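You operate a simulated robot arm through the tools that you are given. There is no shell and no other tool. Be economical: measure what you need, move in short steps, check, and stop when the job is done.

Carry out the task below with a simulated robot arm. There is one attempt and no reset: what you move stays moved.

## Task
Wet the dry clay with the cup of water and stir it smooth.
Fine: stir with the dabber; put cup and dabber back; then lay the hessian roll over the clay tub.
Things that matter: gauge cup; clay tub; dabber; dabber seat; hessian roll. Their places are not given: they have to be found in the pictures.

It is judged by the outcome, as a careful person would: the job done as asked, and still so three seconds after it is handed in. It fails if anything else is knocked over, pushed out of place, dropped, spilled or broken.

## Robot
A 7-joint arm with a two-finger parallel gripper, fixed in place. Base frame: the origin is at the foot of the arm, x ahead of it, y to its left, z up; the work surface is at about z = 0.82. Lengths are in m, angles in rad, forces in N, time in s.
With the tool pointing down near the work surface it reaches from about 0.24 to 0.68 m from the base axis. Its first joint turns from -1.152 to 1.152 rad. Payload 2.4 kg.
Tool frame: the origin (TCP) lies between the finger pads and is the grasp point; the fingertips stand 0.03 m ahead of it; z points along the fingers, y is the line along which they close. Largest opening 0.094 m; finger width 0.028, thickness 0.01; the body of the gripper, 0.05 by 0.096 m, starts 0.055 m behind the TCP.
Orientation is told as [roll, pitch, yaw] about the base's x, y, z axes, in that order, counted from this pose: with the fingers straight down and closing along the base's y, the tool's x points along the base's -x, its y along +y and its z along -z.

## Interface
- The arm moves only by the tool play_rows. Its argument "steps" is a list of rows, each a list of 3 entries, a list of its own where there are three numbers: the shift along the tool's x, y, z in units of 400 mm (1.0 is 400 mm), then the turn, a rotation vector about the tool's x, y, z in units of 60 degrees (1.0 is 60 degrees), then the gripper command, from -1 (fully open) to 1 (shut), values between in proportion. In form: [[[dx, dy, dz], [wx, wy, wz], jaw], ...]. A call has 1 to 20 rows; each row is the pose to reach, as a shift and turn from the pose commanded when the call began, along the tool's axes at that moment. A call with a number of a shift or a turn outside -1 to 1 is refused whole. Each row takes 0.2 s and may step no farther than 0.05 m and 0.15 rad from the row before; otherwise, or with a gripper value out of range, the whole call is refused. Where a pose cannot be reached the arm comes as near as it can. A force on the tool above 40 N (or 10 N above the force at the start of the call, whichever is more), or a blocked arm, ends the call early, and 0.2 s more pass. Each finger travels about 0.153 m/s and halts on what it meets, pressing with about 23 N; the grip force reading is that of the motor and also rises with nothing between the fingers. The clock runs only during rows and for 0.2 s after the last one: add rows that repeat a pose to give the fingers time. It gives the time, the measured TCP pose, the force on the tool (base axes), the opening and the grip force at its end, in the units of the frame above (readings bear some noise), and new pictures: "pictures" is both (left out), scene, wrist or none.
- Cameras (640 x 400 px; columns grow to the right, rows downward): "scene" is fixed at [0.0433, 0.4734, 1.4544]; the picture's right is [-0.72, -0.69, 0.00], its down [-0.34, 0.36, -0.87] and it looks along [0.60, -0.63, -0.49] (base axes); focal length 352 px, centre (320, 200). "wrist" rides on the gripper at [0.076, 0.014, -0.103] in the tool frame; the picture's right is [-0.18, 0.98, 0.00], its down [-0.75, -0.14, -0.64] and it looks along [-0.63, -0.12, 0.77] (tool axes); focal length 243 px, centre (320, 200).
- measure_at(camera, pixels): for up to 12 pixels [column, row] of the newest picture of that camera ("zoom" is the newest enlarged one), the place [x, y, z] in the base frame of the surface seen there, good to about 0.002 m. The clock stands still meanwhile.
- enlarge(camera, box): a new picture of the part [left, top, right, bottom] of that camera's present view, enlarged. The clock stands still meanwhile.
- sign_off(): hands the job in; it is judged then, once.

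Keep the steps short. Do not move on a guess: measure, check each grasp and each placing, and mend mistakes. In all there are 80 turns and 170 pictures (those below and enlarged ones count). Leave the gripper open and the arm clear of the work at the hand-in unless told otherwise, and finish with a single line.

The tools are called after "Call:" as name(argument=value, ...) on one line, values as JSON. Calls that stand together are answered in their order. play_rows: Moves the arm, as the interface text tells. Its arguments: {"type":"object","properties":{"steps":{"type":"array","items":{"type":"array"}},"pictures":{"type":"string","enum":["both","scene","wrist","none"]}},"required":["steps"]} The other tools are called the same way: measure_at (camera, pixels) gives the place of the surface under pixels of a picture; enlarge (camera, box) takes an enlarged picture of a part of a camera's view; sign_off () hands the job in.

At the start:

```text
clock: 0.0
eef_pos: [0.3679, -0.1586, 1.2062]
tcp_rot: [0.002, -0.001, 0.0]
wrist_force: [0.0, -0.2, -0.1]
opening: 0.0939
finger_force: 0.0
```

scene: 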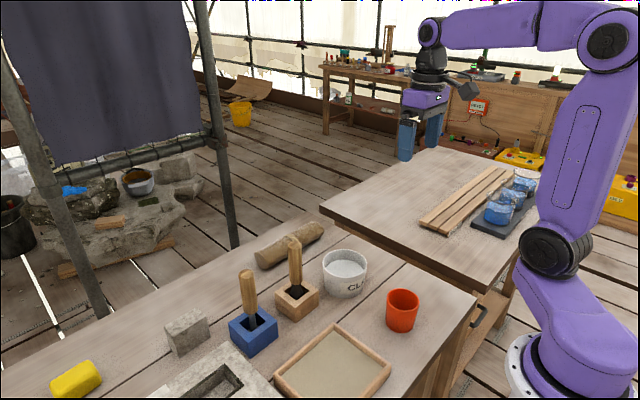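
wrist: 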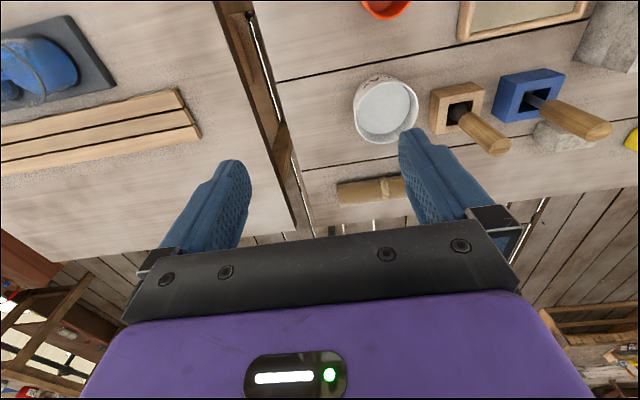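

I see an orange cup, a clay tub, two handled tools in blocks, a roll, and blue jars on a tray. I'll enlarge these to identify them.

Call:
enlarge(camera="scene", box=[220, 210, 440, 350])

Call:
enlarge(camera="scene", box=[410, 150, 570, 250])

Call:
enlarge(camera="wrist", box=[330, 0, 640, 210])

Call:
measure_at(camera="scene", pixels=[[402, 292], [401, 318], [345, 255], [346, 268], [294, 240], [297, 300], [247, 272], [254, 330], [290, 243], [262, 256], [322, 231], [360, 330]])

```text
2.86 times, centred on (330, 280) of scene
```

zoom: 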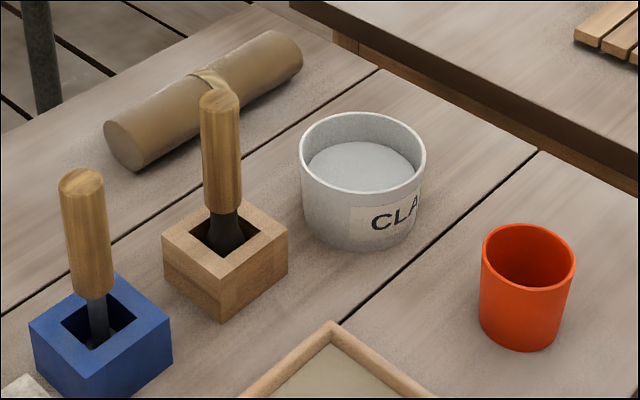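

```text
4.00 times, centred on (490, 200) of scene
```

zoom: 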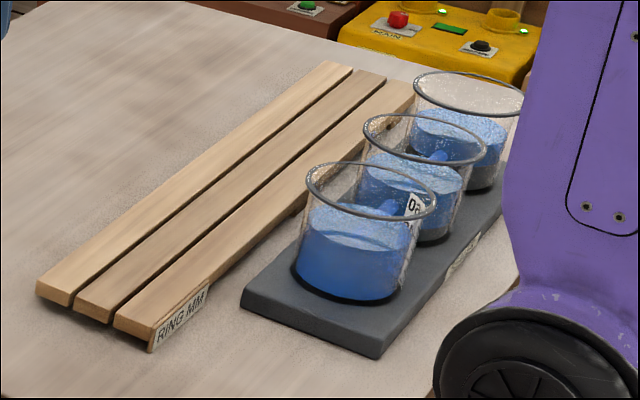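

```text
1.90 times, centred on (485, 105) of wrist
```

zoom: 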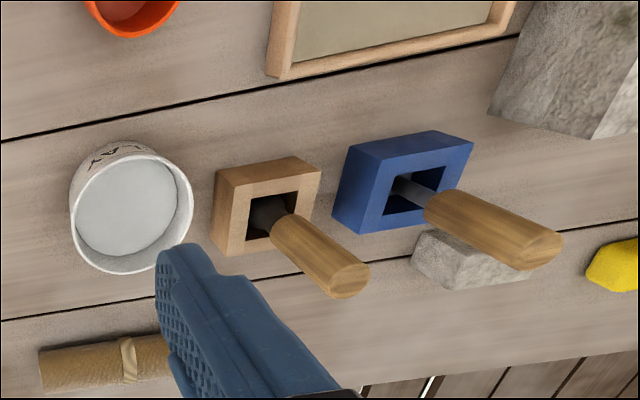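

```text
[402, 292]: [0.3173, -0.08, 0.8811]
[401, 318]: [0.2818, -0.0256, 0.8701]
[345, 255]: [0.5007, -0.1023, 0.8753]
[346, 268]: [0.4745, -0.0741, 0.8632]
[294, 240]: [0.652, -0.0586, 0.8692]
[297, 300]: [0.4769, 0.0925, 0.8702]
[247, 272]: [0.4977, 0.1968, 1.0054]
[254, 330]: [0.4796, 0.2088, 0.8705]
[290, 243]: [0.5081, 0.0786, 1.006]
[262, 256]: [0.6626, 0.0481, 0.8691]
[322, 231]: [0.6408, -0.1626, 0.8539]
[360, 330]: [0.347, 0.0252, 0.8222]
```

The gauge cup isn't clear yet: it could be the orange cup or one of the beakers. I'll measure the beakers and the orange cup and zoom in for labels.

Call:
measure_at(camera="scene", pixels=[[497, 215], [510, 192], [525, 180], [472, 225], [504, 237], [402, 292], [403, 300], [402, 285], [440, 200], [388, 297], [418, 300], [540, 200]])

Call:
enlarge(camera="scene", box=[470, 160, 550, 240])

Call:
enlarge(camera="wrist", box=[0, 0, 130, 110])

Call:
enlarge(camera="scene", box=[375, 275, 435, 340])

```text
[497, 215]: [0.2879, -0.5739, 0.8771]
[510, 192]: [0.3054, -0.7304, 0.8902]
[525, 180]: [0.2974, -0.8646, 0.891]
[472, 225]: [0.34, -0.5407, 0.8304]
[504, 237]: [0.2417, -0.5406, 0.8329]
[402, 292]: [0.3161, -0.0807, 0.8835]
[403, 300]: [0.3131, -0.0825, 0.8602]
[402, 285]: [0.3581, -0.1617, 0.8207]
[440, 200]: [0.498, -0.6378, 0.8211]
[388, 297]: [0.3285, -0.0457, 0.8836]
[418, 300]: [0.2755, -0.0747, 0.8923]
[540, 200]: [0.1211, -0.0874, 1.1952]
```

```text
5.00 times, centred on (510, 200) of scene
```

zoom: 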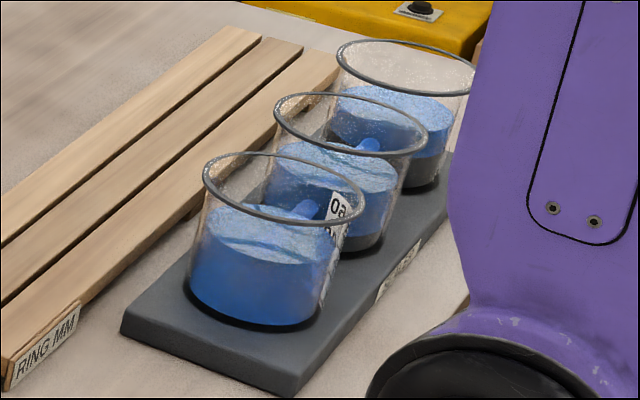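

```text
3.64 times, centred on (65, 55) of wrist
```

zoom: 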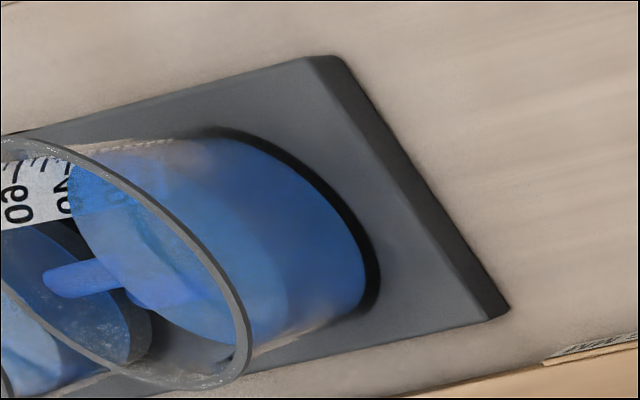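

```text
6.15 times, centred on (405, 308) of scene
```

zoom: 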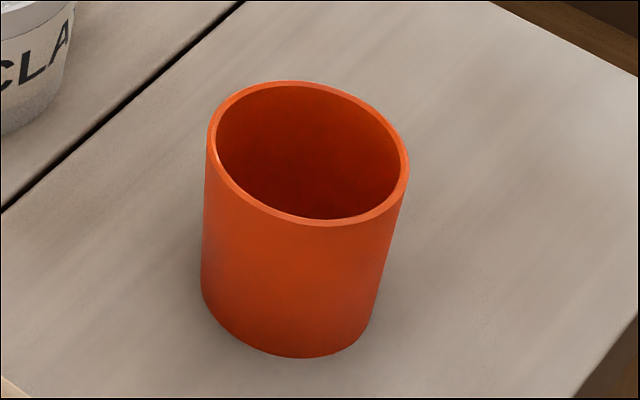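

The orange cup's inside isn't visible from here. I'll move the wrist camera back and left to look into it and at the labels.

Call:
play_rows(steps=[[[0.06, 0.06, 0], [0, 0, 0], -1], [[0.12, 0.12, 0], [0, 0, 0], -1], [[0.18, 0.18, 0], [0, 0, 0], -1], [[0.225, 0.25, 0], [0, 0, 0], -1], [[0.225, 0.25, 0], [0, 0, 0], -1]], pictures="both")

```text
clock: 1.2
eef_pos: [0.2766, -0.0581, 1.2055]
tcp_rot: [0.001, -0.003, 0.002]
wrist_force: [0.4, 0.6, 0.8]
opening: 0.0939
finger_force: 0.1
```

scene: 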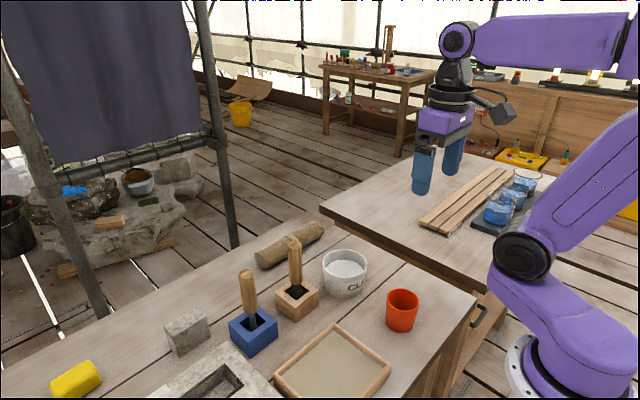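
wrist: 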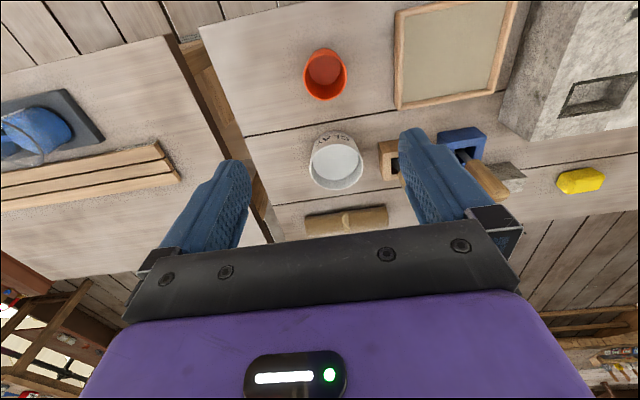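

I'll enlarge the cup, the tools and the tray to check for contents and labels.

Call:
enlarge(camera="wrist", box=[290, 35, 380, 115])

Call:
enlarge(camera="wrist", box=[370, 110, 530, 210])

Call:
enlarge(camera="wrist", box=[0, 80, 110, 170])

Call:
measure_at(camera="wrist", pixels=[[325, 68], [325, 55], [307, 78], [346, 78], [326, 100], [326, 49], [336, 165], [310, 165], [362, 165], [336, 189], [336, 145], [336, 160]])

```text
5.00 times, centred on (335, 75) of wrist
```

zoom: 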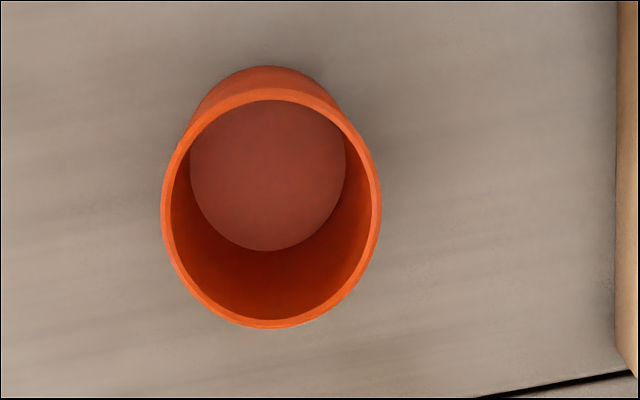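

```text
4.00 times, centred on (450, 160) of wrist
```

zoom: 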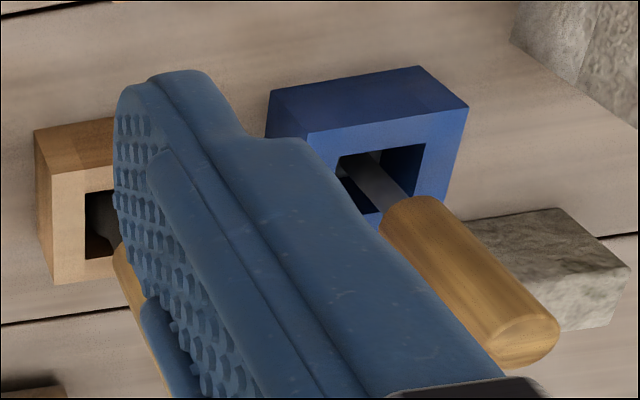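

```text
4.44 times, centred on (55, 125) of wrist
```

zoom: 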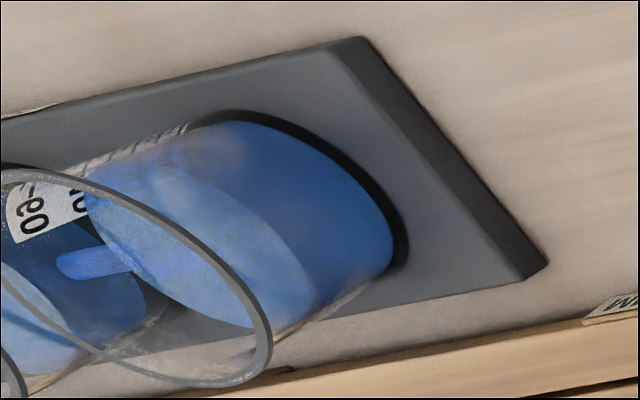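

```text
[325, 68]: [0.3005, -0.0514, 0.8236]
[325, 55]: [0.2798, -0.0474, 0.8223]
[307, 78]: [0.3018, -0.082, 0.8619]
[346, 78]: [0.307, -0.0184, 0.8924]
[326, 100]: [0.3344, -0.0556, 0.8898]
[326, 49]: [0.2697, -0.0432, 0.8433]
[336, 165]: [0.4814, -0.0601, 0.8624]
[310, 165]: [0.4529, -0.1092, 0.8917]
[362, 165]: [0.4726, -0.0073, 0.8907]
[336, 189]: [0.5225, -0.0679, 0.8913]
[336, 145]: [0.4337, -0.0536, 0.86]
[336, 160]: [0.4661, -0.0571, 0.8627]
```

The orange cup is empty: its inside bottom reads z≈0.823. That leaves the beakers, so I'll turn and look at them more closely.

Call:
play_rows(steps=[[[0, -0.075, 0], [0, 0, 0.125], -1], [[0, -0.15, 0], [0, 0, 0.25], -1], [[0, -0.225, 0], [0, 0, 0.375], -1], [[0, -0.3, 0], [0, 0, 0.5], -1], [[0, -0.375, 0], [0, 0, 0.625], -1], [[0, -0.45, 0], [0, 0, 0.75], -1], [[0, -0.525, 0], [0, 0, 0.875], -1], [[0, -0.6, 0], [0, 0, 1.0], -1], [[0, -0.6, 0], [0, 0, 1.0], -1]], pictures="both")

Call:
enlarge(camera="wrist", box=[160, 0, 480, 200])

```text
clock: 3.2
eef_pos: [0.2776, -0.2998, 1.2053]
tcp_rot: [0.002, 0.0, -1.049]
wrist_force: [0.2, 0.1, -0.2]
opening: 0.0938
finger_force: 0.0
```

scene: 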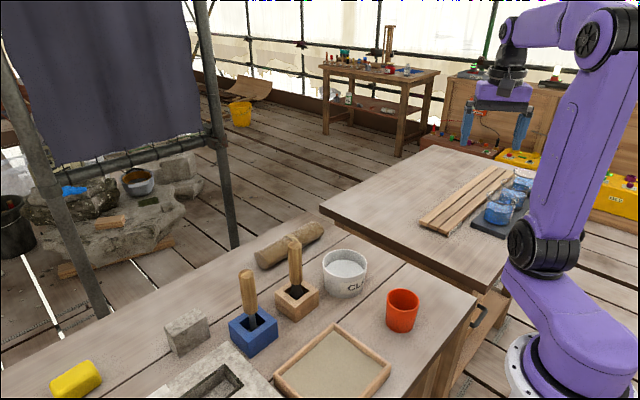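
wrist: 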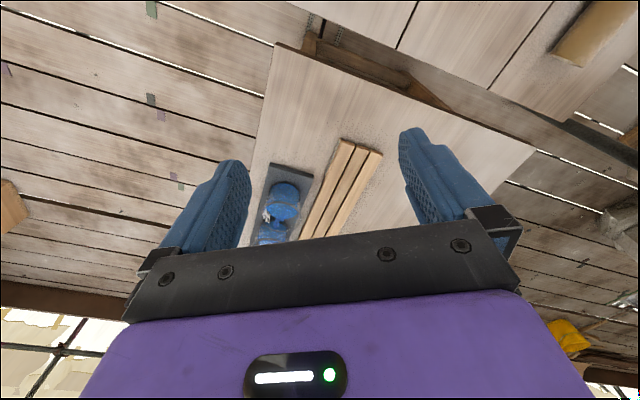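

```text
2.00 times, centred on (320, 100) of wrist
```

zoom: 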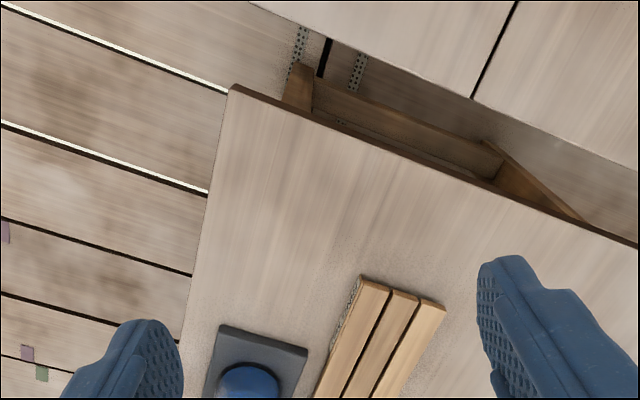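

The beakers are half hidden by the gripper body, so I'll move 0.2 m further toward -y.

Call:
play_rows(steps=[[[-0.087, -0.05, 0], [0, 0, 0], -1], [[-0.173, -0.1, 0], [0, 0, 0], -1], [[-0.26, -0.15, 0], [0, 0, 0], -1], [[-0.346, -0.2, 0], [0, 0, 0], -1], [[-0.433, -0.25, 0], [0, 0, 0], -1], [[-0.433, -0.25, 0], [0, 0, 0], -1]], pictures="wrist")

Call:
enlarge(camera="wrist", box=[220, 30, 420, 180])

```text
clock: 4.6
eef_pos: [0.2793, -0.4991, 1.2052]
tcp_rot: [0.001, 0.003, -1.046]
wrist_force: [0.4, 0.1, 0.2]
opening: 0.0939
finger_force: 0.0
```

wrist: 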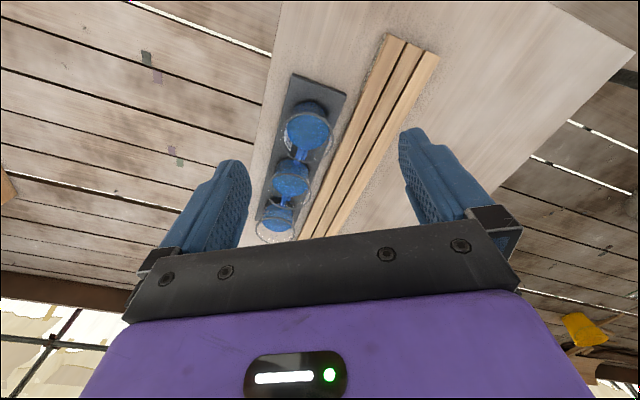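

```text
2.67 times, centred on (320, 105) of wrist
```

zoom: 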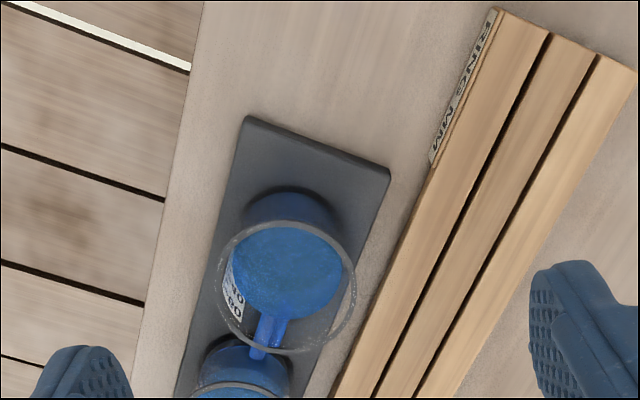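

The three beakers are joined by tubes, so they are one fixed apparatus rather than a cup. I'll scan the left side for other cups before deciding.

Call:
play_rows(steps=[[[0.096, 0.055, 0], [0, 0, -0.111], -1], [[0.192, 0.111, 0], [0, 0, -0.222], -1], [[0.289, 0.167, 0], [0, 0, -0.333], -1], [[0.385, 0.222, 0], [0, 0, -0.444], -1], [[0.481, 0.278, 0], [0, 0, -0.556], -1], [[0.577, 0.333, 0], [0, 0, -0.667], -1], [[0.674, 0.389, 0], [0, 0, -0.778], -1], [[0.77, 0.444, 0], [0, 0, -0.889], -1], [[0.866, 0.5, 0], [0, 0, -1.0], -1]], pictures="none")

Call:
play_rows(steps=[[[0, 0.1, 0], [0, 0, -0.1], -1], [[0, 0.2, 0], [0, 0, -0.2], -1], [[0, 0.3, 0], [0, 0, -0.3], -1], [[0, 0.4, 0], [0, 0, -0.4], -1], [[0, 0.5, 0], [0, 0, -0.5], -1], [[0, 0.6, 0], [0, 0, -0.6], -1], [[0, 0.6, 0], [0, 0, -0.6], -1]], pictures="both")

```text
clock: 6.6
eef_pos: [0.2803, -0.0971, 1.2084]
tcp_rot: [0.0, -0.002, 0.002]
wrist_force: [-1.1, 0.5, 0.6]
opening: 0.0942
finger_force: 0.0
```

```text
clock: 8.2
eef_pos: [0.2798, 0.1396, 1.207]
tcp_rot: [0.0, -0.003, 0.631]
wrist_force: [-0.2, -0.3, -0.1]
opening: 0.0939
finger_force: 0.2
```

scene: 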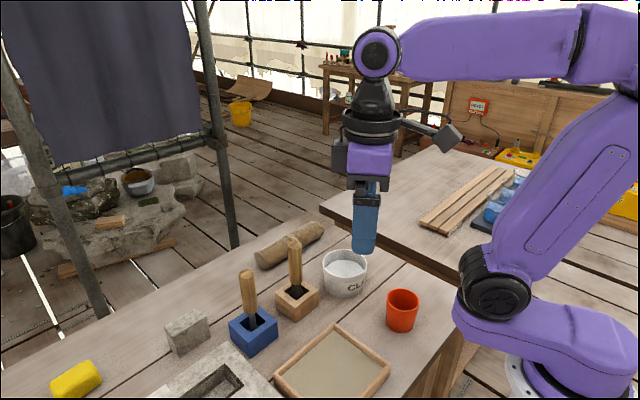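
wrist: 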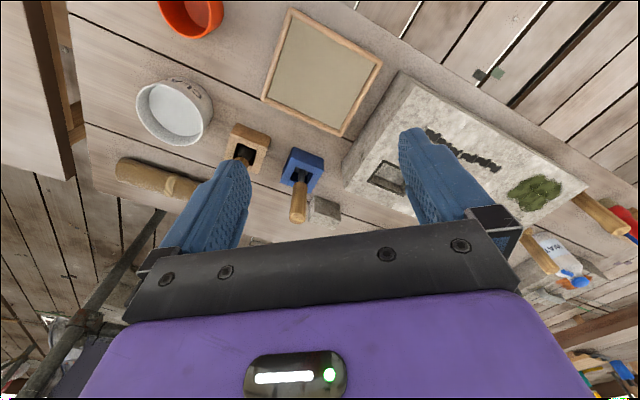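

Further left there's something labelled "WAT…" and more tools, so I'll zoom in.

Call:
enlarge(camera="wrist", box=[490, 160, 640, 300])

Call:
enlarge(camera="wrist", box=[120, 0, 400, 230])

Call:
measure_at(camera="wrist", pixels=[[550, 243], [572, 275], [600, 215], [540, 190], [160, 65], [625, 225]])

```text
2.86 times, centred on (565, 230) of wrist
```

zoom: 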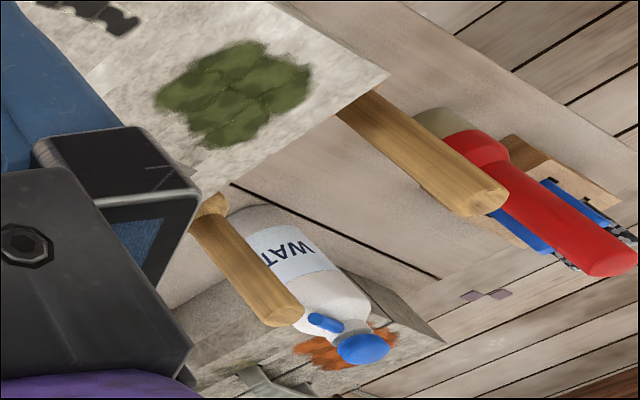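

```text
1.74 times, centred on (260, 115) of wrist
```

zoom: 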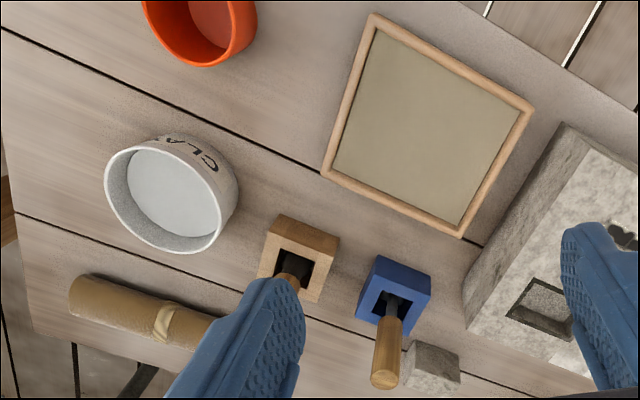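

```text
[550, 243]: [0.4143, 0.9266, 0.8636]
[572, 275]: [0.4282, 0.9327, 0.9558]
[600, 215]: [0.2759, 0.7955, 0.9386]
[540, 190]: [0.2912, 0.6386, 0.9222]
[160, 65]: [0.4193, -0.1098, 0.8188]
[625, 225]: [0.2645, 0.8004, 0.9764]
```

The water bottle is at y≈0.93, out of reach, so it's just scenery. I'll bring the wrist camera over the two seats to see which tool is the dabber, and look at the cup again.

Call:
play_rows(steps=[[[0.025, -0.018, 0.02], [0, 0, 0.12], -1], [[0.05, -0.036, 0.04], [0, 0, 0.24], -1], [[0.075, -0.054, 0.07], [0, 0, 0.36], -1], [[0.1, -0.072, 0.1], [0, 0, 0.48], -1], [[0.129, -0.092, 0.125], [0, 0, 0.6], -1], [[0.129, -0.092, 0.125], [0, 0, 0.6], -1]], pictures="wrist")

Call:
enlarge(camera="wrist", box=[240, 60, 440, 220])

Call:
enlarge(camera="scene", box=[225, 230, 325, 360])

```text
clock: 9.6
eef_pos: [0.2597, 0.0803, 1.1571]
tcp_rot: [0.001, -0.002, -0.001]
wrist_force: [0.7, 0.8, -0.2]
opening: 0.0942
finger_force: 0.1
```

wrist: 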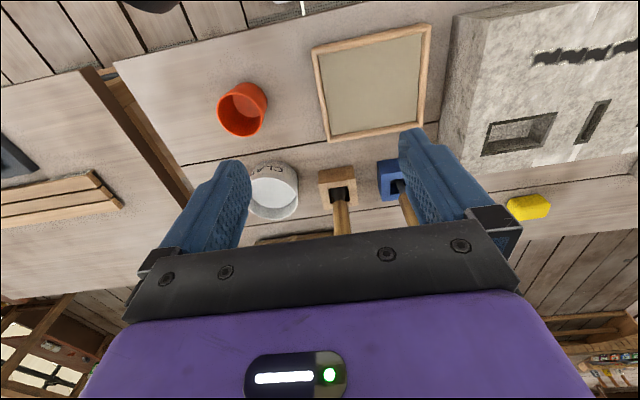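

```text
2.50 times, centred on (340, 140) of wrist
```

zoom: 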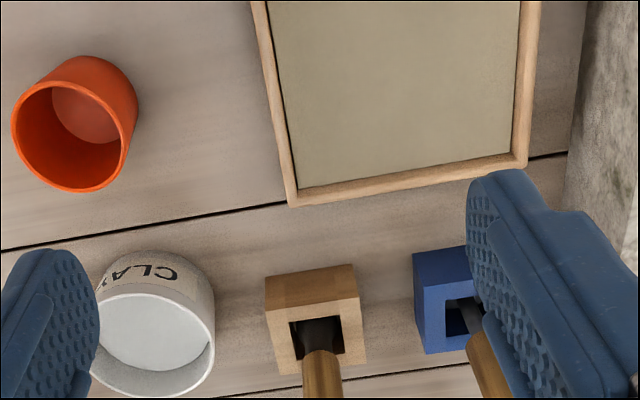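

```text
3.08 times, centred on (275, 295) of scene
```

zoom: 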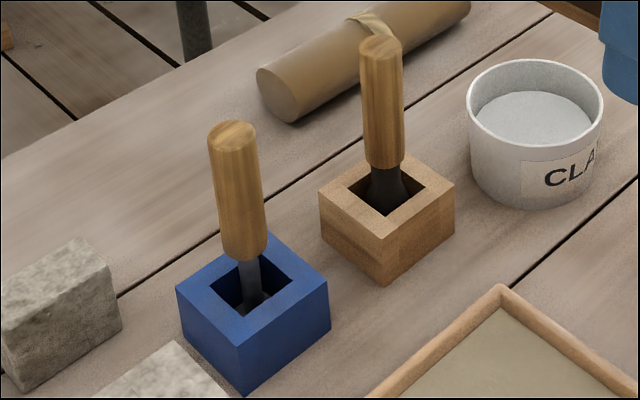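

The wooden seat holds the tool with the dark flared head, which is the dabber; the blue one holds a narrow blade. I'll measure these and the points inside the cup.

Call:
measure_at(camera="wrist", pixels=[[247, 98], [250, 90], [240, 105], [247, 115], [240, 125], [222, 98], [268, 105], [250, 84], [243, 136], [275, 200], [262, 195], [338, 180]])

Call:
measure_at(camera="scene", pixels=[[297, 237], [296, 262], [295, 280], [303, 262], [287, 262], [297, 312], [317, 290], [277, 294], [296, 284], [289, 240], [301, 237], [310, 298]])

Call:
enlarge(camera="wrist", box=[205, 70, 285, 145])

```text
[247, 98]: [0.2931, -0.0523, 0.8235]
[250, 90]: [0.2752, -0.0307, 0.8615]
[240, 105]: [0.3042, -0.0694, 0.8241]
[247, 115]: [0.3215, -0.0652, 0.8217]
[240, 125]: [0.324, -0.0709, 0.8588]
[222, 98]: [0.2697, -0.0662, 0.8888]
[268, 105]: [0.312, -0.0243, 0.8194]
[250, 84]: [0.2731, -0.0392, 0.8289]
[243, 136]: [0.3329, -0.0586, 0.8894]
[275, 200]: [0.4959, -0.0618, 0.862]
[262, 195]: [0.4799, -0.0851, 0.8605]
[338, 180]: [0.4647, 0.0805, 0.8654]
```

```text
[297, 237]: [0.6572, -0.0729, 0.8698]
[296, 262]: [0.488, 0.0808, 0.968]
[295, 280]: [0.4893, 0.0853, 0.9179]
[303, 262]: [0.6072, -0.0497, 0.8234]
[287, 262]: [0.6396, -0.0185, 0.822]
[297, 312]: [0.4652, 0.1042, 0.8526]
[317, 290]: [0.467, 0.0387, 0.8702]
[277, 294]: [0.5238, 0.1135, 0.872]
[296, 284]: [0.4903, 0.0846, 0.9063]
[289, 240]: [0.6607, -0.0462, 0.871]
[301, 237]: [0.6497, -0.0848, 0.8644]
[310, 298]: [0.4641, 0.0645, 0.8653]
```

```text
5.33 times, centred on (245, 108) of wrist
```

zoom: 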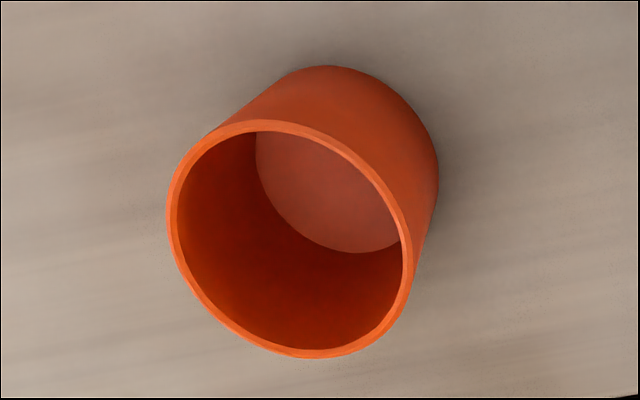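

The orange cup is visibly empty, while the graduated beakers hold water. I'll look closely at the beaker row before choosing.

Call:
play_rows(steps=[[[0, -0.1125, 0], [0, 0, 0.1125], -1], [[0, -0.225, 0], [0, 0, 0.225], -1], [[0, -0.3375, 0], [0, 0, 0.3375], -1], [[0, -0.45, 0], [0, 0, 0.45], -1], [[0, -0.5625, 0], [0, 0, 0.5625], -1], [[0, -0.675, 0], [0, 0, 0.675], -1], [[0, -0.7875, 0], [0, 0, 0.7875], -1], [[0, -0.9, 0], [0, 0, 0.9], -1]], pictures="none")

Call:
play_rows(steps=[[[-0.07, -0.034, 0.03], [0, 0, 0], -1], [[-0.136, -0.068, 0.06], [0, 0, 0], -1], [[-0.2, -0.1, 0.09], [0, 0, 0], -1], [[-0.272, -0.136, 0.125], [0, 0, 0], -1], [[-0.272, -0.136, 0.125], [0, 0, 0], -1]], pictures="wrist")

Call:
enlarge(camera="wrist", box=[220, 60, 420, 230])

```text
clock: 11.4
eef_pos: [0.2592, -0.2792, 1.1538]
tcp_rot: [0.002, 0.0, -0.945]
wrist_force: [0.0, 0.0, -0.2]
opening: 0.094
finger_force: 0.1
```

```text
clock: 12.6
eef_pos: [0.2804, -0.4004, 1.1062]
tcp_rot: [0.001, 0.0, -0.943]
wrist_force: [0.6, -0.2, 0.0]
opening: 0.0939
finger_force: 0.1
```

wrist: 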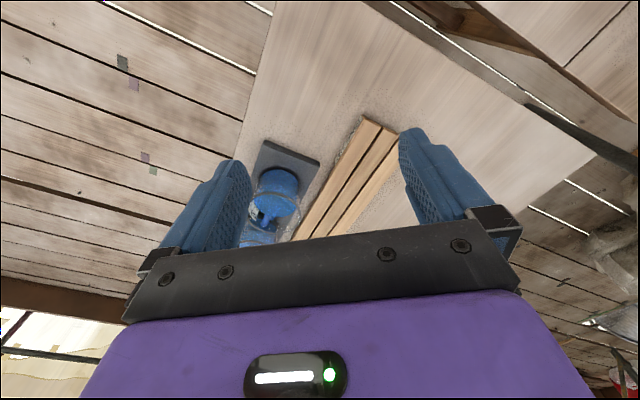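

```text
2.35 times, centred on (320, 145) of wrist
```

zoom: 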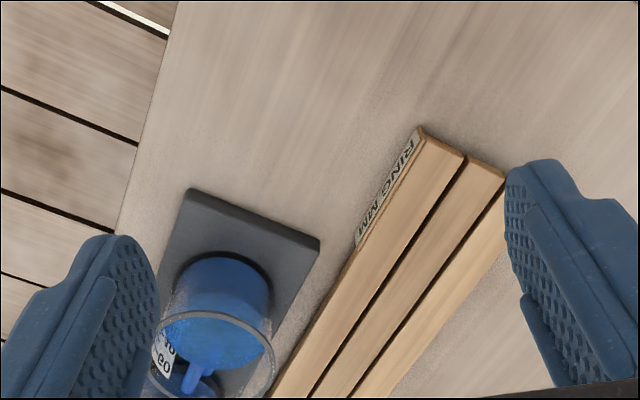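

Call:
play_rows(steps=[[[-0.1, -0.073, 0], [0, 0, 0], -1], [[-0.2, -0.147, 0], [0, 0, 0], -1], [[-0.27, -0.195, 0], [0, 0, 0], -1], [[-0.27, -0.195, 0], [0, 0, 0], -1]], pictures="wrist")

Call:
enlarge(camera="wrist", box=[240, 90, 380, 220])

```text
clock: 13.6
eef_pos: [0.277, -0.533, 1.1075]
tcp_rot: [0.004, 0.0, -0.942]
wrist_force: [-0.1, 0.7, 0.5]
opening: 0.0939
finger_force: 0.1
```

wrist: 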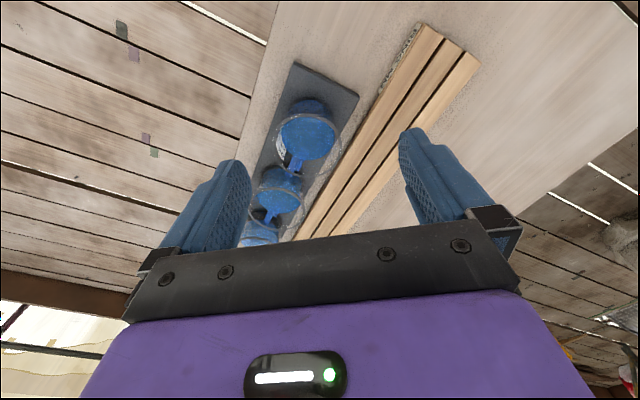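

```text
3.08 times, centred on (310, 155) of wrist
```

zoom: 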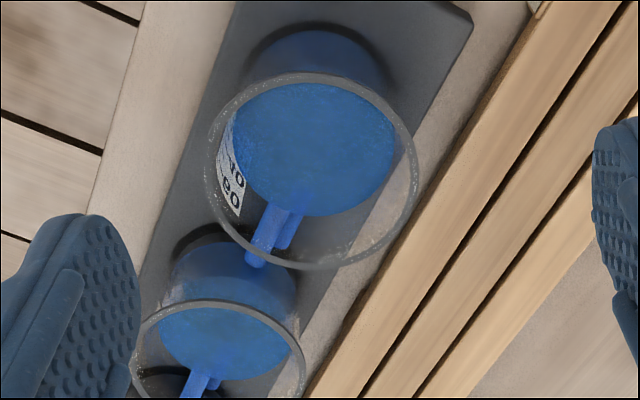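

Call:
measure_at(camera="zoom", pixels=[[315, 75], [210, 150], [415, 175], [310, 267], [315, 150], [268, 235], [288, 225], [250, 260], [230, 330], [200, 380], [330, 45], [215, 310]])

Call:
measure_at(camera="wrist", pixels=[[296, 65], [357, 95], [308, 100], [303, 140]])

```text
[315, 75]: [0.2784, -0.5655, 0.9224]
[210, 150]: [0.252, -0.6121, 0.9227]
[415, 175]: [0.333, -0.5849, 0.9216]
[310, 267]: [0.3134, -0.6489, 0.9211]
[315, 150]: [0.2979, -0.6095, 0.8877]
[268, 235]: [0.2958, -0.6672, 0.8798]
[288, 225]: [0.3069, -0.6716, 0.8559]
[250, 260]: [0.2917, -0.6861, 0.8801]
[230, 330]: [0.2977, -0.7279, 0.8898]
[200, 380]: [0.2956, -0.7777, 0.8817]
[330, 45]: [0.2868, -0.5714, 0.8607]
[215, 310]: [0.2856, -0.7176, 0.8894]
```

```text
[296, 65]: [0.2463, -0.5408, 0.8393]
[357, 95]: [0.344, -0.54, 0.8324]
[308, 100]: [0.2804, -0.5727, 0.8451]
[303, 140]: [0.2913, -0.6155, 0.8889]
```

The jars are joined by pipes at z≈0.88 and sit at the edge of reach, so they're a fixed rig. The orange cup is therefore the gauge cup, and I'll weigh it to check for water. I'm going back above it with yaw 0.

Call:
play_rows(steps=[[[0.085, 0.062, 0], [0, 0, -0.1], -1], [[0.17, 0.124, 0], [0, 0, -0.2], -1], [[0.256, 0.186, 0], [0, 0, -0.3], -1], [[0.341, 0.248, 0], [0, 0, -0.4], -1], [[0.427, 0.31, 0], [0, 0, -0.5], -1], [[0.512, 0.372, 0], [0, 0, -0.6], -1], [[0.597, 0.434, 0], [0, 0, -0.7], -1], [[0.683, 0.496, 0], [0, 0, -0.8], -1], [[0.768, 0.559, 0], [0, 0, -0.9], -1]], pictures="none")

Call:
play_rows(steps=[[[0, 0.08, 0], [0, 0, 0], -1], [[0, 0.16, 0], [0, 0, 0], -1], [[0, 0.24, 0], [0, 0, 0], -1], [[0, 0.25, 0.06], [0, 0, 0], -1], [[0, 0.25, 0.12], [0, 0, 0], -1], [[0, 0.25, 0.12], [0, 0, 0], -1]], pictures="both")

```text
clock: 15.6
eef_pos: [0.2799, -0.1507, 1.107]
tcp_rot: [0.0, -0.002, 0.003]
wrist_force: [0.4, -0.2, 0.0]
opening: 0.0941
finger_force: 0.1
```

```text
clock: 17.0
eef_pos: [0.2789, -0.0519, 1.0579]
tcp_rot: [0.0, -0.002, 0.0]
wrist_force: [0.8, 0.1, -0.1]
opening: 0.094
finger_force: 0.0
out of reach, approached as far as the arm can: row 5
```

scene: 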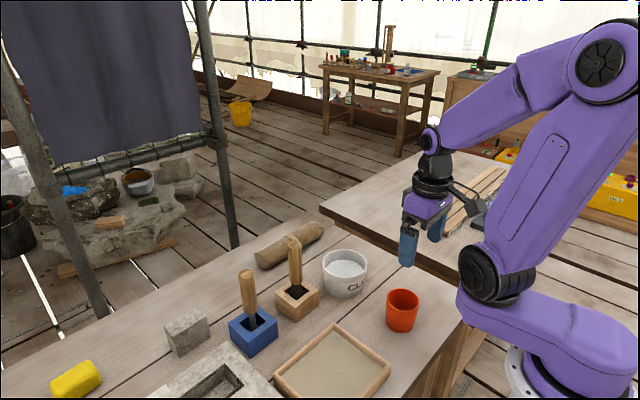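
wrist: 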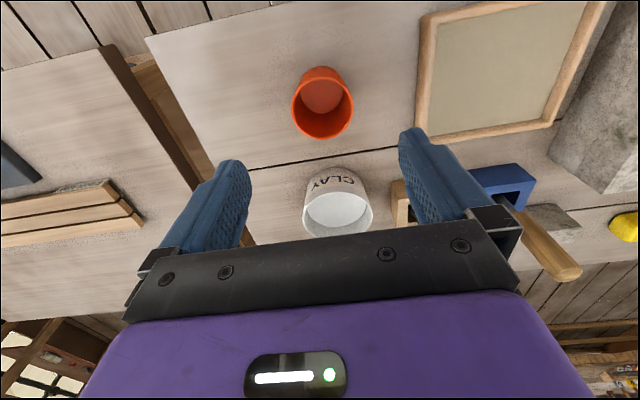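

Measuring the cup rim, the tub rim and the frame corner from here.

Call:
measure_at(camera="wrist", pixels=[[293, 98], [352, 104], [324, 137], [319, 78], [418, 138], [425, 20], [305, 205], [371, 210], [336, 236], [338, 190], [338, 210], [320, 95]])

Call:
enlarge(camera="wrist", box=[270, 55, 390, 245])

```text
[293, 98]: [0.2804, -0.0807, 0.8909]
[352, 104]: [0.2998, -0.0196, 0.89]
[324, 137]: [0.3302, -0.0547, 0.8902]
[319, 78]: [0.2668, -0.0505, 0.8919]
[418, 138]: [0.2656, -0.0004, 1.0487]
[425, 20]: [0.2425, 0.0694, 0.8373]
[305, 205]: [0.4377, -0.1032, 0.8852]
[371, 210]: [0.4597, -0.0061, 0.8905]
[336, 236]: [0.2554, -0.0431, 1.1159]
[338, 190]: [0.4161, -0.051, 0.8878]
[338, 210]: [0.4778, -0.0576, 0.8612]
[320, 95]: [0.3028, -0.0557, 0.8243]
```

```text
2.11 times, centred on (330, 150) of wrist
```

zoom: 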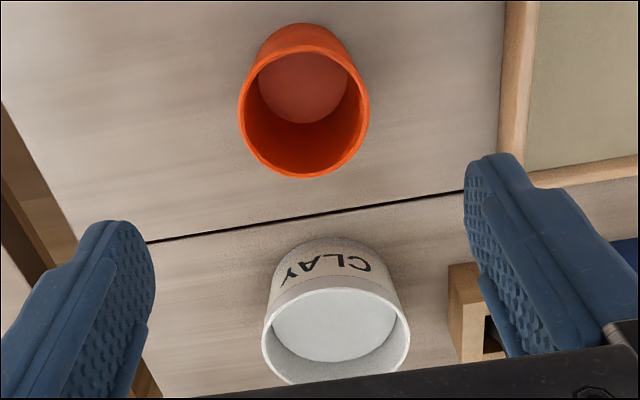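

The cup centre is at (0.300, -0.052), radius 0.033, rim z 0.890. The tub centre is at (0.468, -0.056), radius 0.054. I'll descend around the cup with the fingers open.

Call:
play_rows(steps=[[[-0.052, 0, 0.0], [0, 0, 0], -1], [[-0.052, 0, 0.1], [0, 0, 0], -1], [[-0.052, 0, 0.2], [0, 0, 0], -1], [[-0.052, 0, 0.3], [0, 0, 0], -1], [[-0.052, 0, 0.3], [0, 0, 0], -1]], pictures="both")

```text
clock: 18.2
eef_pos: [0.3014, -0.0548, 0.9373]
tcp_rot: [0.002, -0.003, -0.001]
wrist_force: [-0.2, -0.1, -0.5]
opening: 0.0938
finger_force: 0.1
```

scene: 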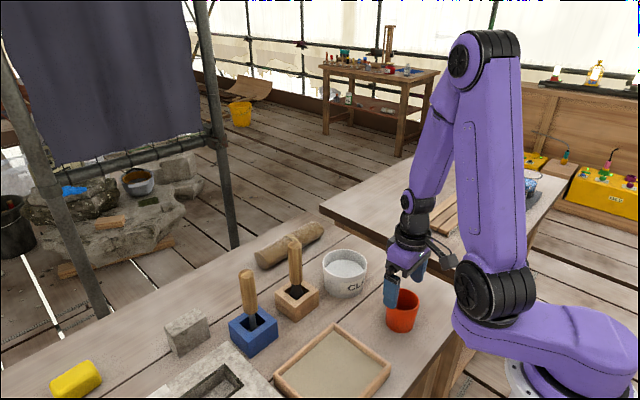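
wrist: 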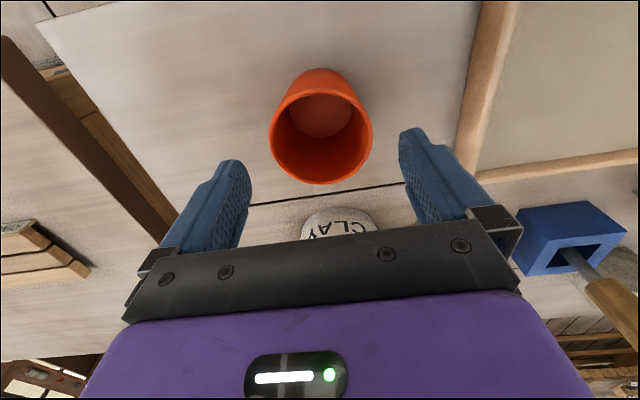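

The fingers straddle the cup. I'll descend the last 75 mm and close.

Call:
play_rows(steps=[[[0, 0.006, 0.1], [0, 0, 0], -1], [[0, 0.006, 0.188], [0, 0, 0], -1], [[0, 0.006, 0.188], [0, 0, 0], -1], [[0, 0.006, 0.188], [0, 0, 0], 0.0], [[0, 0.006, 0.188], [0, 0, 0], 0.4], [[0, 0.006, 0.188], [0, 0, 0], 0.4]], pictures="both")

```text
clock: 19.6
eef_pos: [0.2999, -0.0495, 0.8657]
tcp_rot: [0.0, -0.002, 0.002]
wrist_force: [0.2, 0.1, 0.2]
opening: 0.0689
finger_force: 23.6
```

scene: 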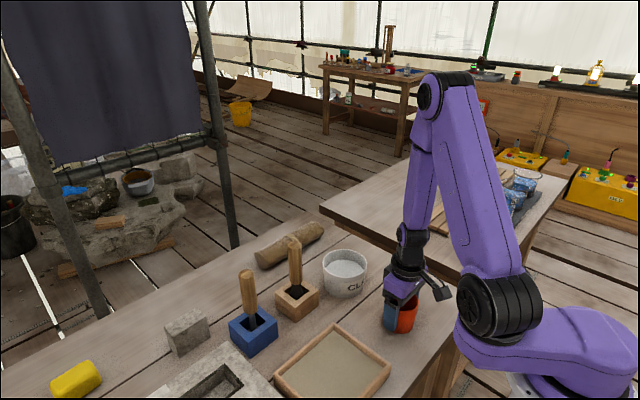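
wrist: 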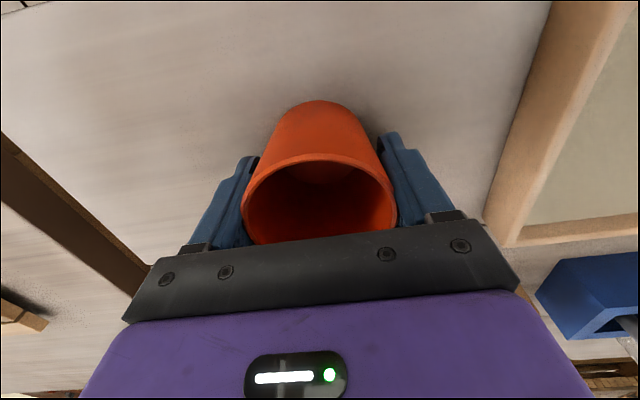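

Gripped at 0.069. I'll lift 30 mm and read the weight.

Call:
play_rows(steps=[[[0, 0, -0.04], [0, 0, 0], 0.4], [[0, 0, -0.08], [0, 0, 0], 0.4], [[0, 0, -0.08], [0, 0, 0], 0.4], [[0, 0, -0.08], [0, 0, 0], 0.4], [[0, 0, -0.08], [0, 0, 0], 0.4]], pictures="scene")

```text
clock: 20.8
eef_pos: [0.2996, -0.0507, 0.8959]
tcp_rot: [0.003, -0.001, 0.0]
wrist_force: [-0.5, -0.4, -0.3]
opening: 0.0691
finger_force: 23.0
```

scene: 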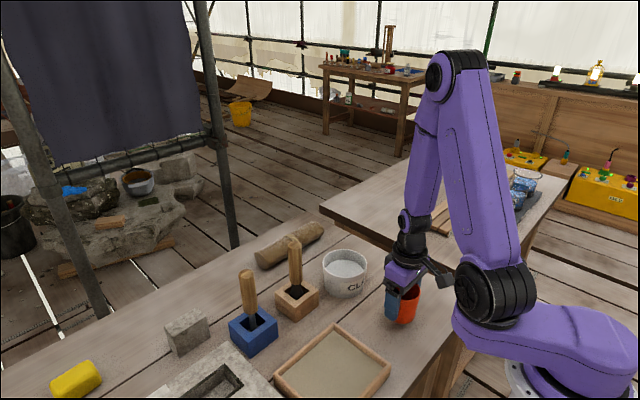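

The reading is about -0.3 N, so the cup is light, but it's the only liftable cup in reach. I'll raise it level and carry it over the tub so its base-side lip is above the clay.

Call:
play_rows(steps=[[[0, 0, -0.08], [0, 0, 0], 0.4], [[0, 0, -0.16], [0, 0, 0], 0.4], [[0, 0, -0.24], [0, 0, 0], 0.4], [[0, 0, -0.32], [0, 0, 0], 0.4], [[0, 0, -0.4], [0, 0, 0], 0.4], [[-0.08, 0, -0.4], [0, 0, 0], 0.4], [[-0.16, 0, -0.4], [0, 0, 0], 0.4], [[-0.24, 0, -0.4], [0, 0, 0], 0.4], [[-0.32, 0, -0.4], [0, 0, 0], 0.4], [[-0.4, -0.007, -0.4], [0, 0, 0], 0.4], [[-0.46, -0.014, -0.4], [0, 0, 0], 0.4], [[-0.505, -0.014, -0.4], [0, 0, 0], 0.4], [[-0.505, -0.014, -0.4], [0, 0, 0], 0.4]], pictures="both")

```text
clock: 23.6
eef_pos: [0.5016, -0.0549, 1.0548]
tcp_rot: [0.002, -0.003, 0.0]
wrist_force: [-0.4, -0.4, -0.8]
opening: 0.0688
finger_force: 23.1
```

scene: 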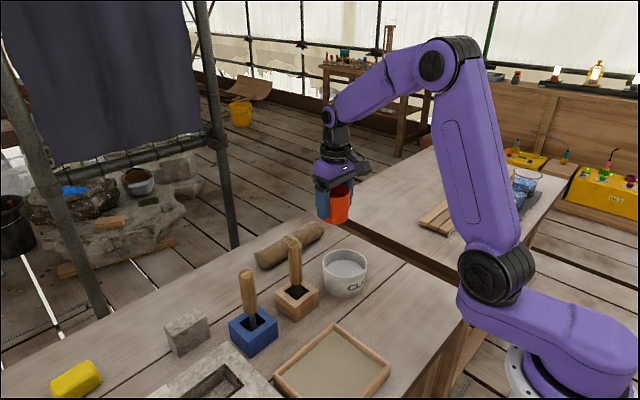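
wrist: 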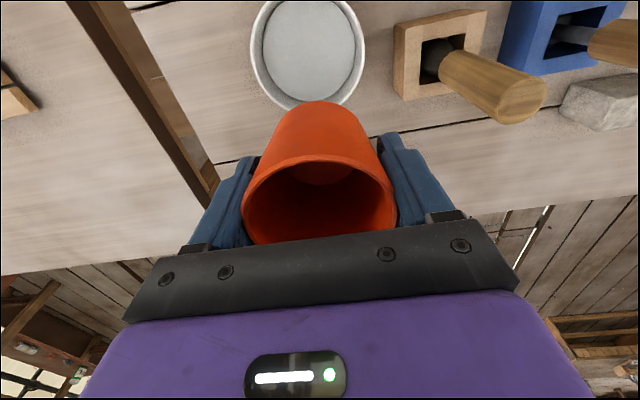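

Level and over the tub. I'll tilt the tool outward 60° in small rows, keeping the lip over the tub centre.

Call:
play_rows(steps=[[[-0.006, 0, 0], [0, -0.125, 0], 0.4], [[-0.011, 0, 0], [0, -0.25, 0], 0.4], [[-0.015, 0, 0], [0, -0.375, 0], 0.4], [[-0.017, 0, 0], [0, -0.5, 0], 0.4], [[-0.018, 0, 0], [0, -0.625, 0], 0.4], [[-0.017, 0, 0], [0, -0.75, 0], 0.4], [[-0.015, 0, 0], [0, -0.875, 0], 0.4], [[-0.01, 0, 0], [0, -1.0, 0], 0.4], [[-0.01, 0, 0], [0, -1.0, 0], 0.4]], pictures="both")

```text
clock: 25.6
eef_pos: [0.5066, -0.0548, 1.0544]
tcp_rot: [0.005, -1.051, -0.002]
wrist_force: [0.0, 0.1, -2.1]
opening: 0.0691
finger_force: 23.3
out of reach, approached as far as the arm can: row 6
```

scene: 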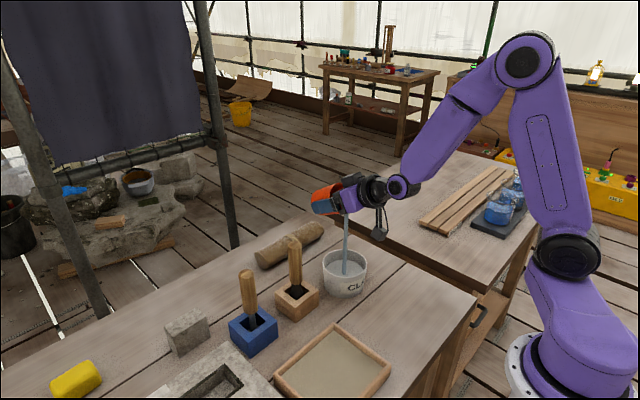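
wrist: 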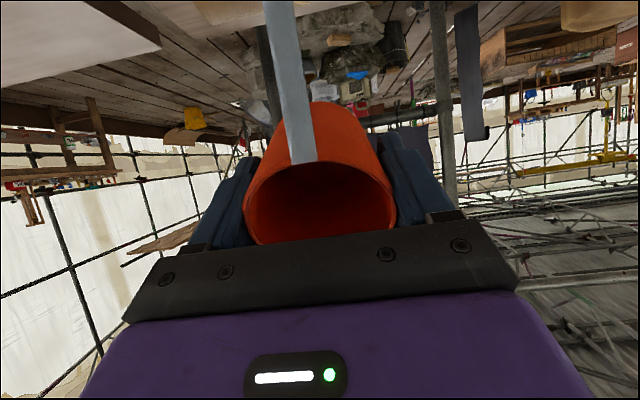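

Water is pouring into the tub, so this is the right cup. I'll tilt on to 110° and hold to drain it, keeping the lip over the centre.

Call:
play_rows(steps=[[[0, 0, 0], [0, -0.06, 0], 0.4], [[0.005, 0, -0.008], [0, -0.12, 0], 0.4], [[0.01, 0, -0.017], [0, -0.24, 0], 0.4], [[0.014, 0, -0.025], [0, -0.36, 0], 0.4], [[0.02, 0, -0.034], [0, -0.48, 0], 0.4], [[0.025, 0, -0.042], [0, -0.6, 0], 0.4], [[0.03, 0, -0.05], [0, -0.72, 0], 0.4], [[0.034, 0, -0.058], [0, -0.833, 0], 0.4], [[0.034, 0, -0.058], [0, -0.833, 0], 0.4], [[0.034, 0, -0.058], [0, -0.833, 0], 0.4], [[0.034, 0, -0.058], [0, -0.833, 0], 0.4], [[0.034, 0, -0.058], [0, -0.833, 0], 0.4], [[0.034, 0, -0.058], [0, -0.833, 0], 0.4], [[0.034, 0, -0.058], [0, -0.833, 0], 0.4]], pictures="both")

```text
clock: 28.6
eef_pos: [0.4913, -0.0524, 1.062]
tcp_rot: [3.136, -1.222, -3.137]
wrist_force: [0.1, 0.0, -1.4]
opening: 0.0689
finger_force: 23.1
out of reach, approached as far as the arm can: row 8, 9, 10, 11, 12, 13, 14
```

scene: 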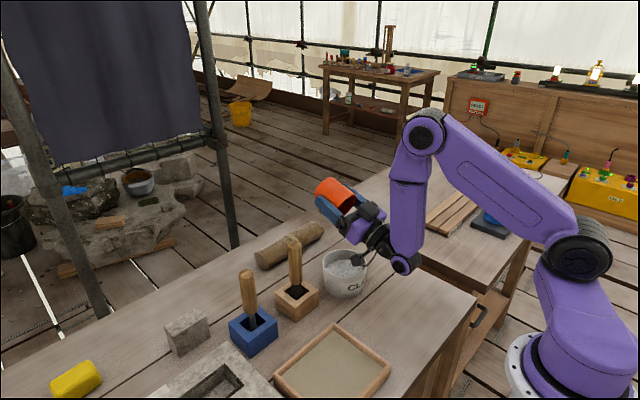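
wrist: 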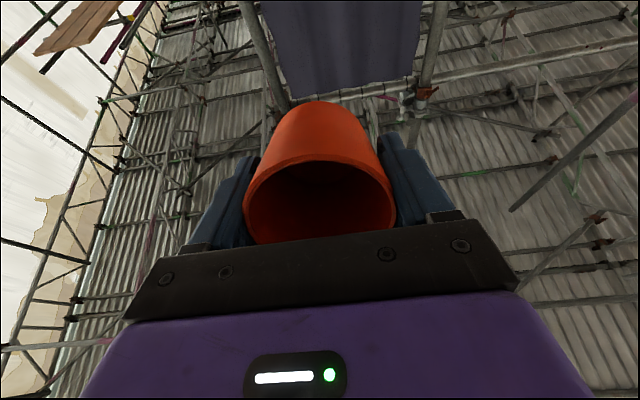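

The tilt is 110° and the stream has stopped. I'll zoom in to check the tub and the table around it.

Call:
enlarge(camera="scene", box=[290, 160, 430, 320])

```text
2.50 times, centred on (360, 240) of scene
```

zoom: 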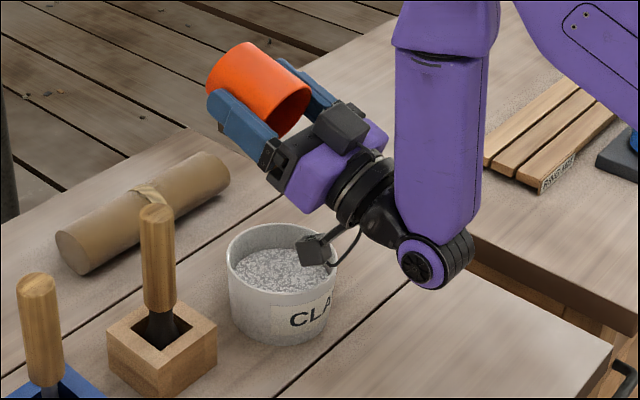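

The clay is wetted and looks lumpy, with no spill. I'll turn the cup back upright in two parts.

Call:
play_rows(steps=[[[0.005, 0, 0.015], [0, 0.125, 0], 0.4], [[0.01, 0, 0.03], [0, 0.25, 0], 0.4], [[0.015, 0, 0.045], [0, 0.375, 0], 0.4], [[0.02, 0, 0.06], [0, 0.5, 0], 0.4], [[0.026, 0, 0.07], [0, 0.625, 0], 0.4], [[0.026, 0, 0.07], [0, 0.75, 0], 0.4], [[0.026, 0, 0.07], [0, 0.833, 0], 0.4], [[0.026, 0, 0.07], [0, 0.833, 0], 0.4]], pictures="none")

Call:
play_rows(steps=[[[0, 0, 0], [0, 0.125, 0], 0.4], [[0, 0, 0], [0, 0.25, 0], 0.4], [[0, 0, 0], [0, 0.375, 0], 0.4], [[0, 0, 0], [0, 0.5, 0], 0.4], [[0, 0, 0], [0, 0.625, 0], 0.4], [[0, 0, 0], [0, 0.75, 0], 0.4], [[0, 0, 0], [0, 0.875, 0], 0.4], [[0, 0, 0], [0, 1.0, 0], 0.4], [[0, 0, 0], [0, 1.0, 0], 0.4]], pictures="both")

```text
clock: 30.4
eef_pos: [0.5227, -0.0509, 1.0623]
tcp_rot: [0.002, -1.048, -0.001]
wrist_force: [-0.5, -0.4, -1.1]
opening: 0.0692
finger_force: 23.2
```

```text
clock: 32.4
eef_pos: [0.5214, -0.0522, 1.0632]
tcp_rot: [0.003, 0.0, 0.0]
wrist_force: [0.0, -1.0, -0.5]
opening: 0.069
finger_force: 23.5
```

scene: 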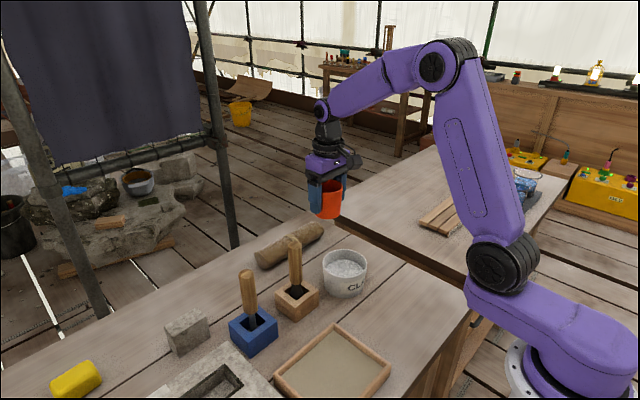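
wrist: 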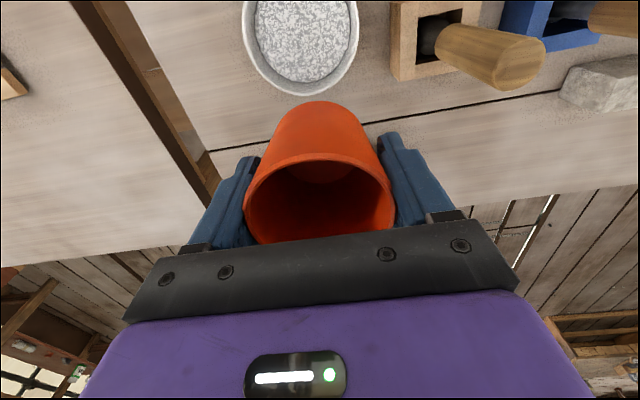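

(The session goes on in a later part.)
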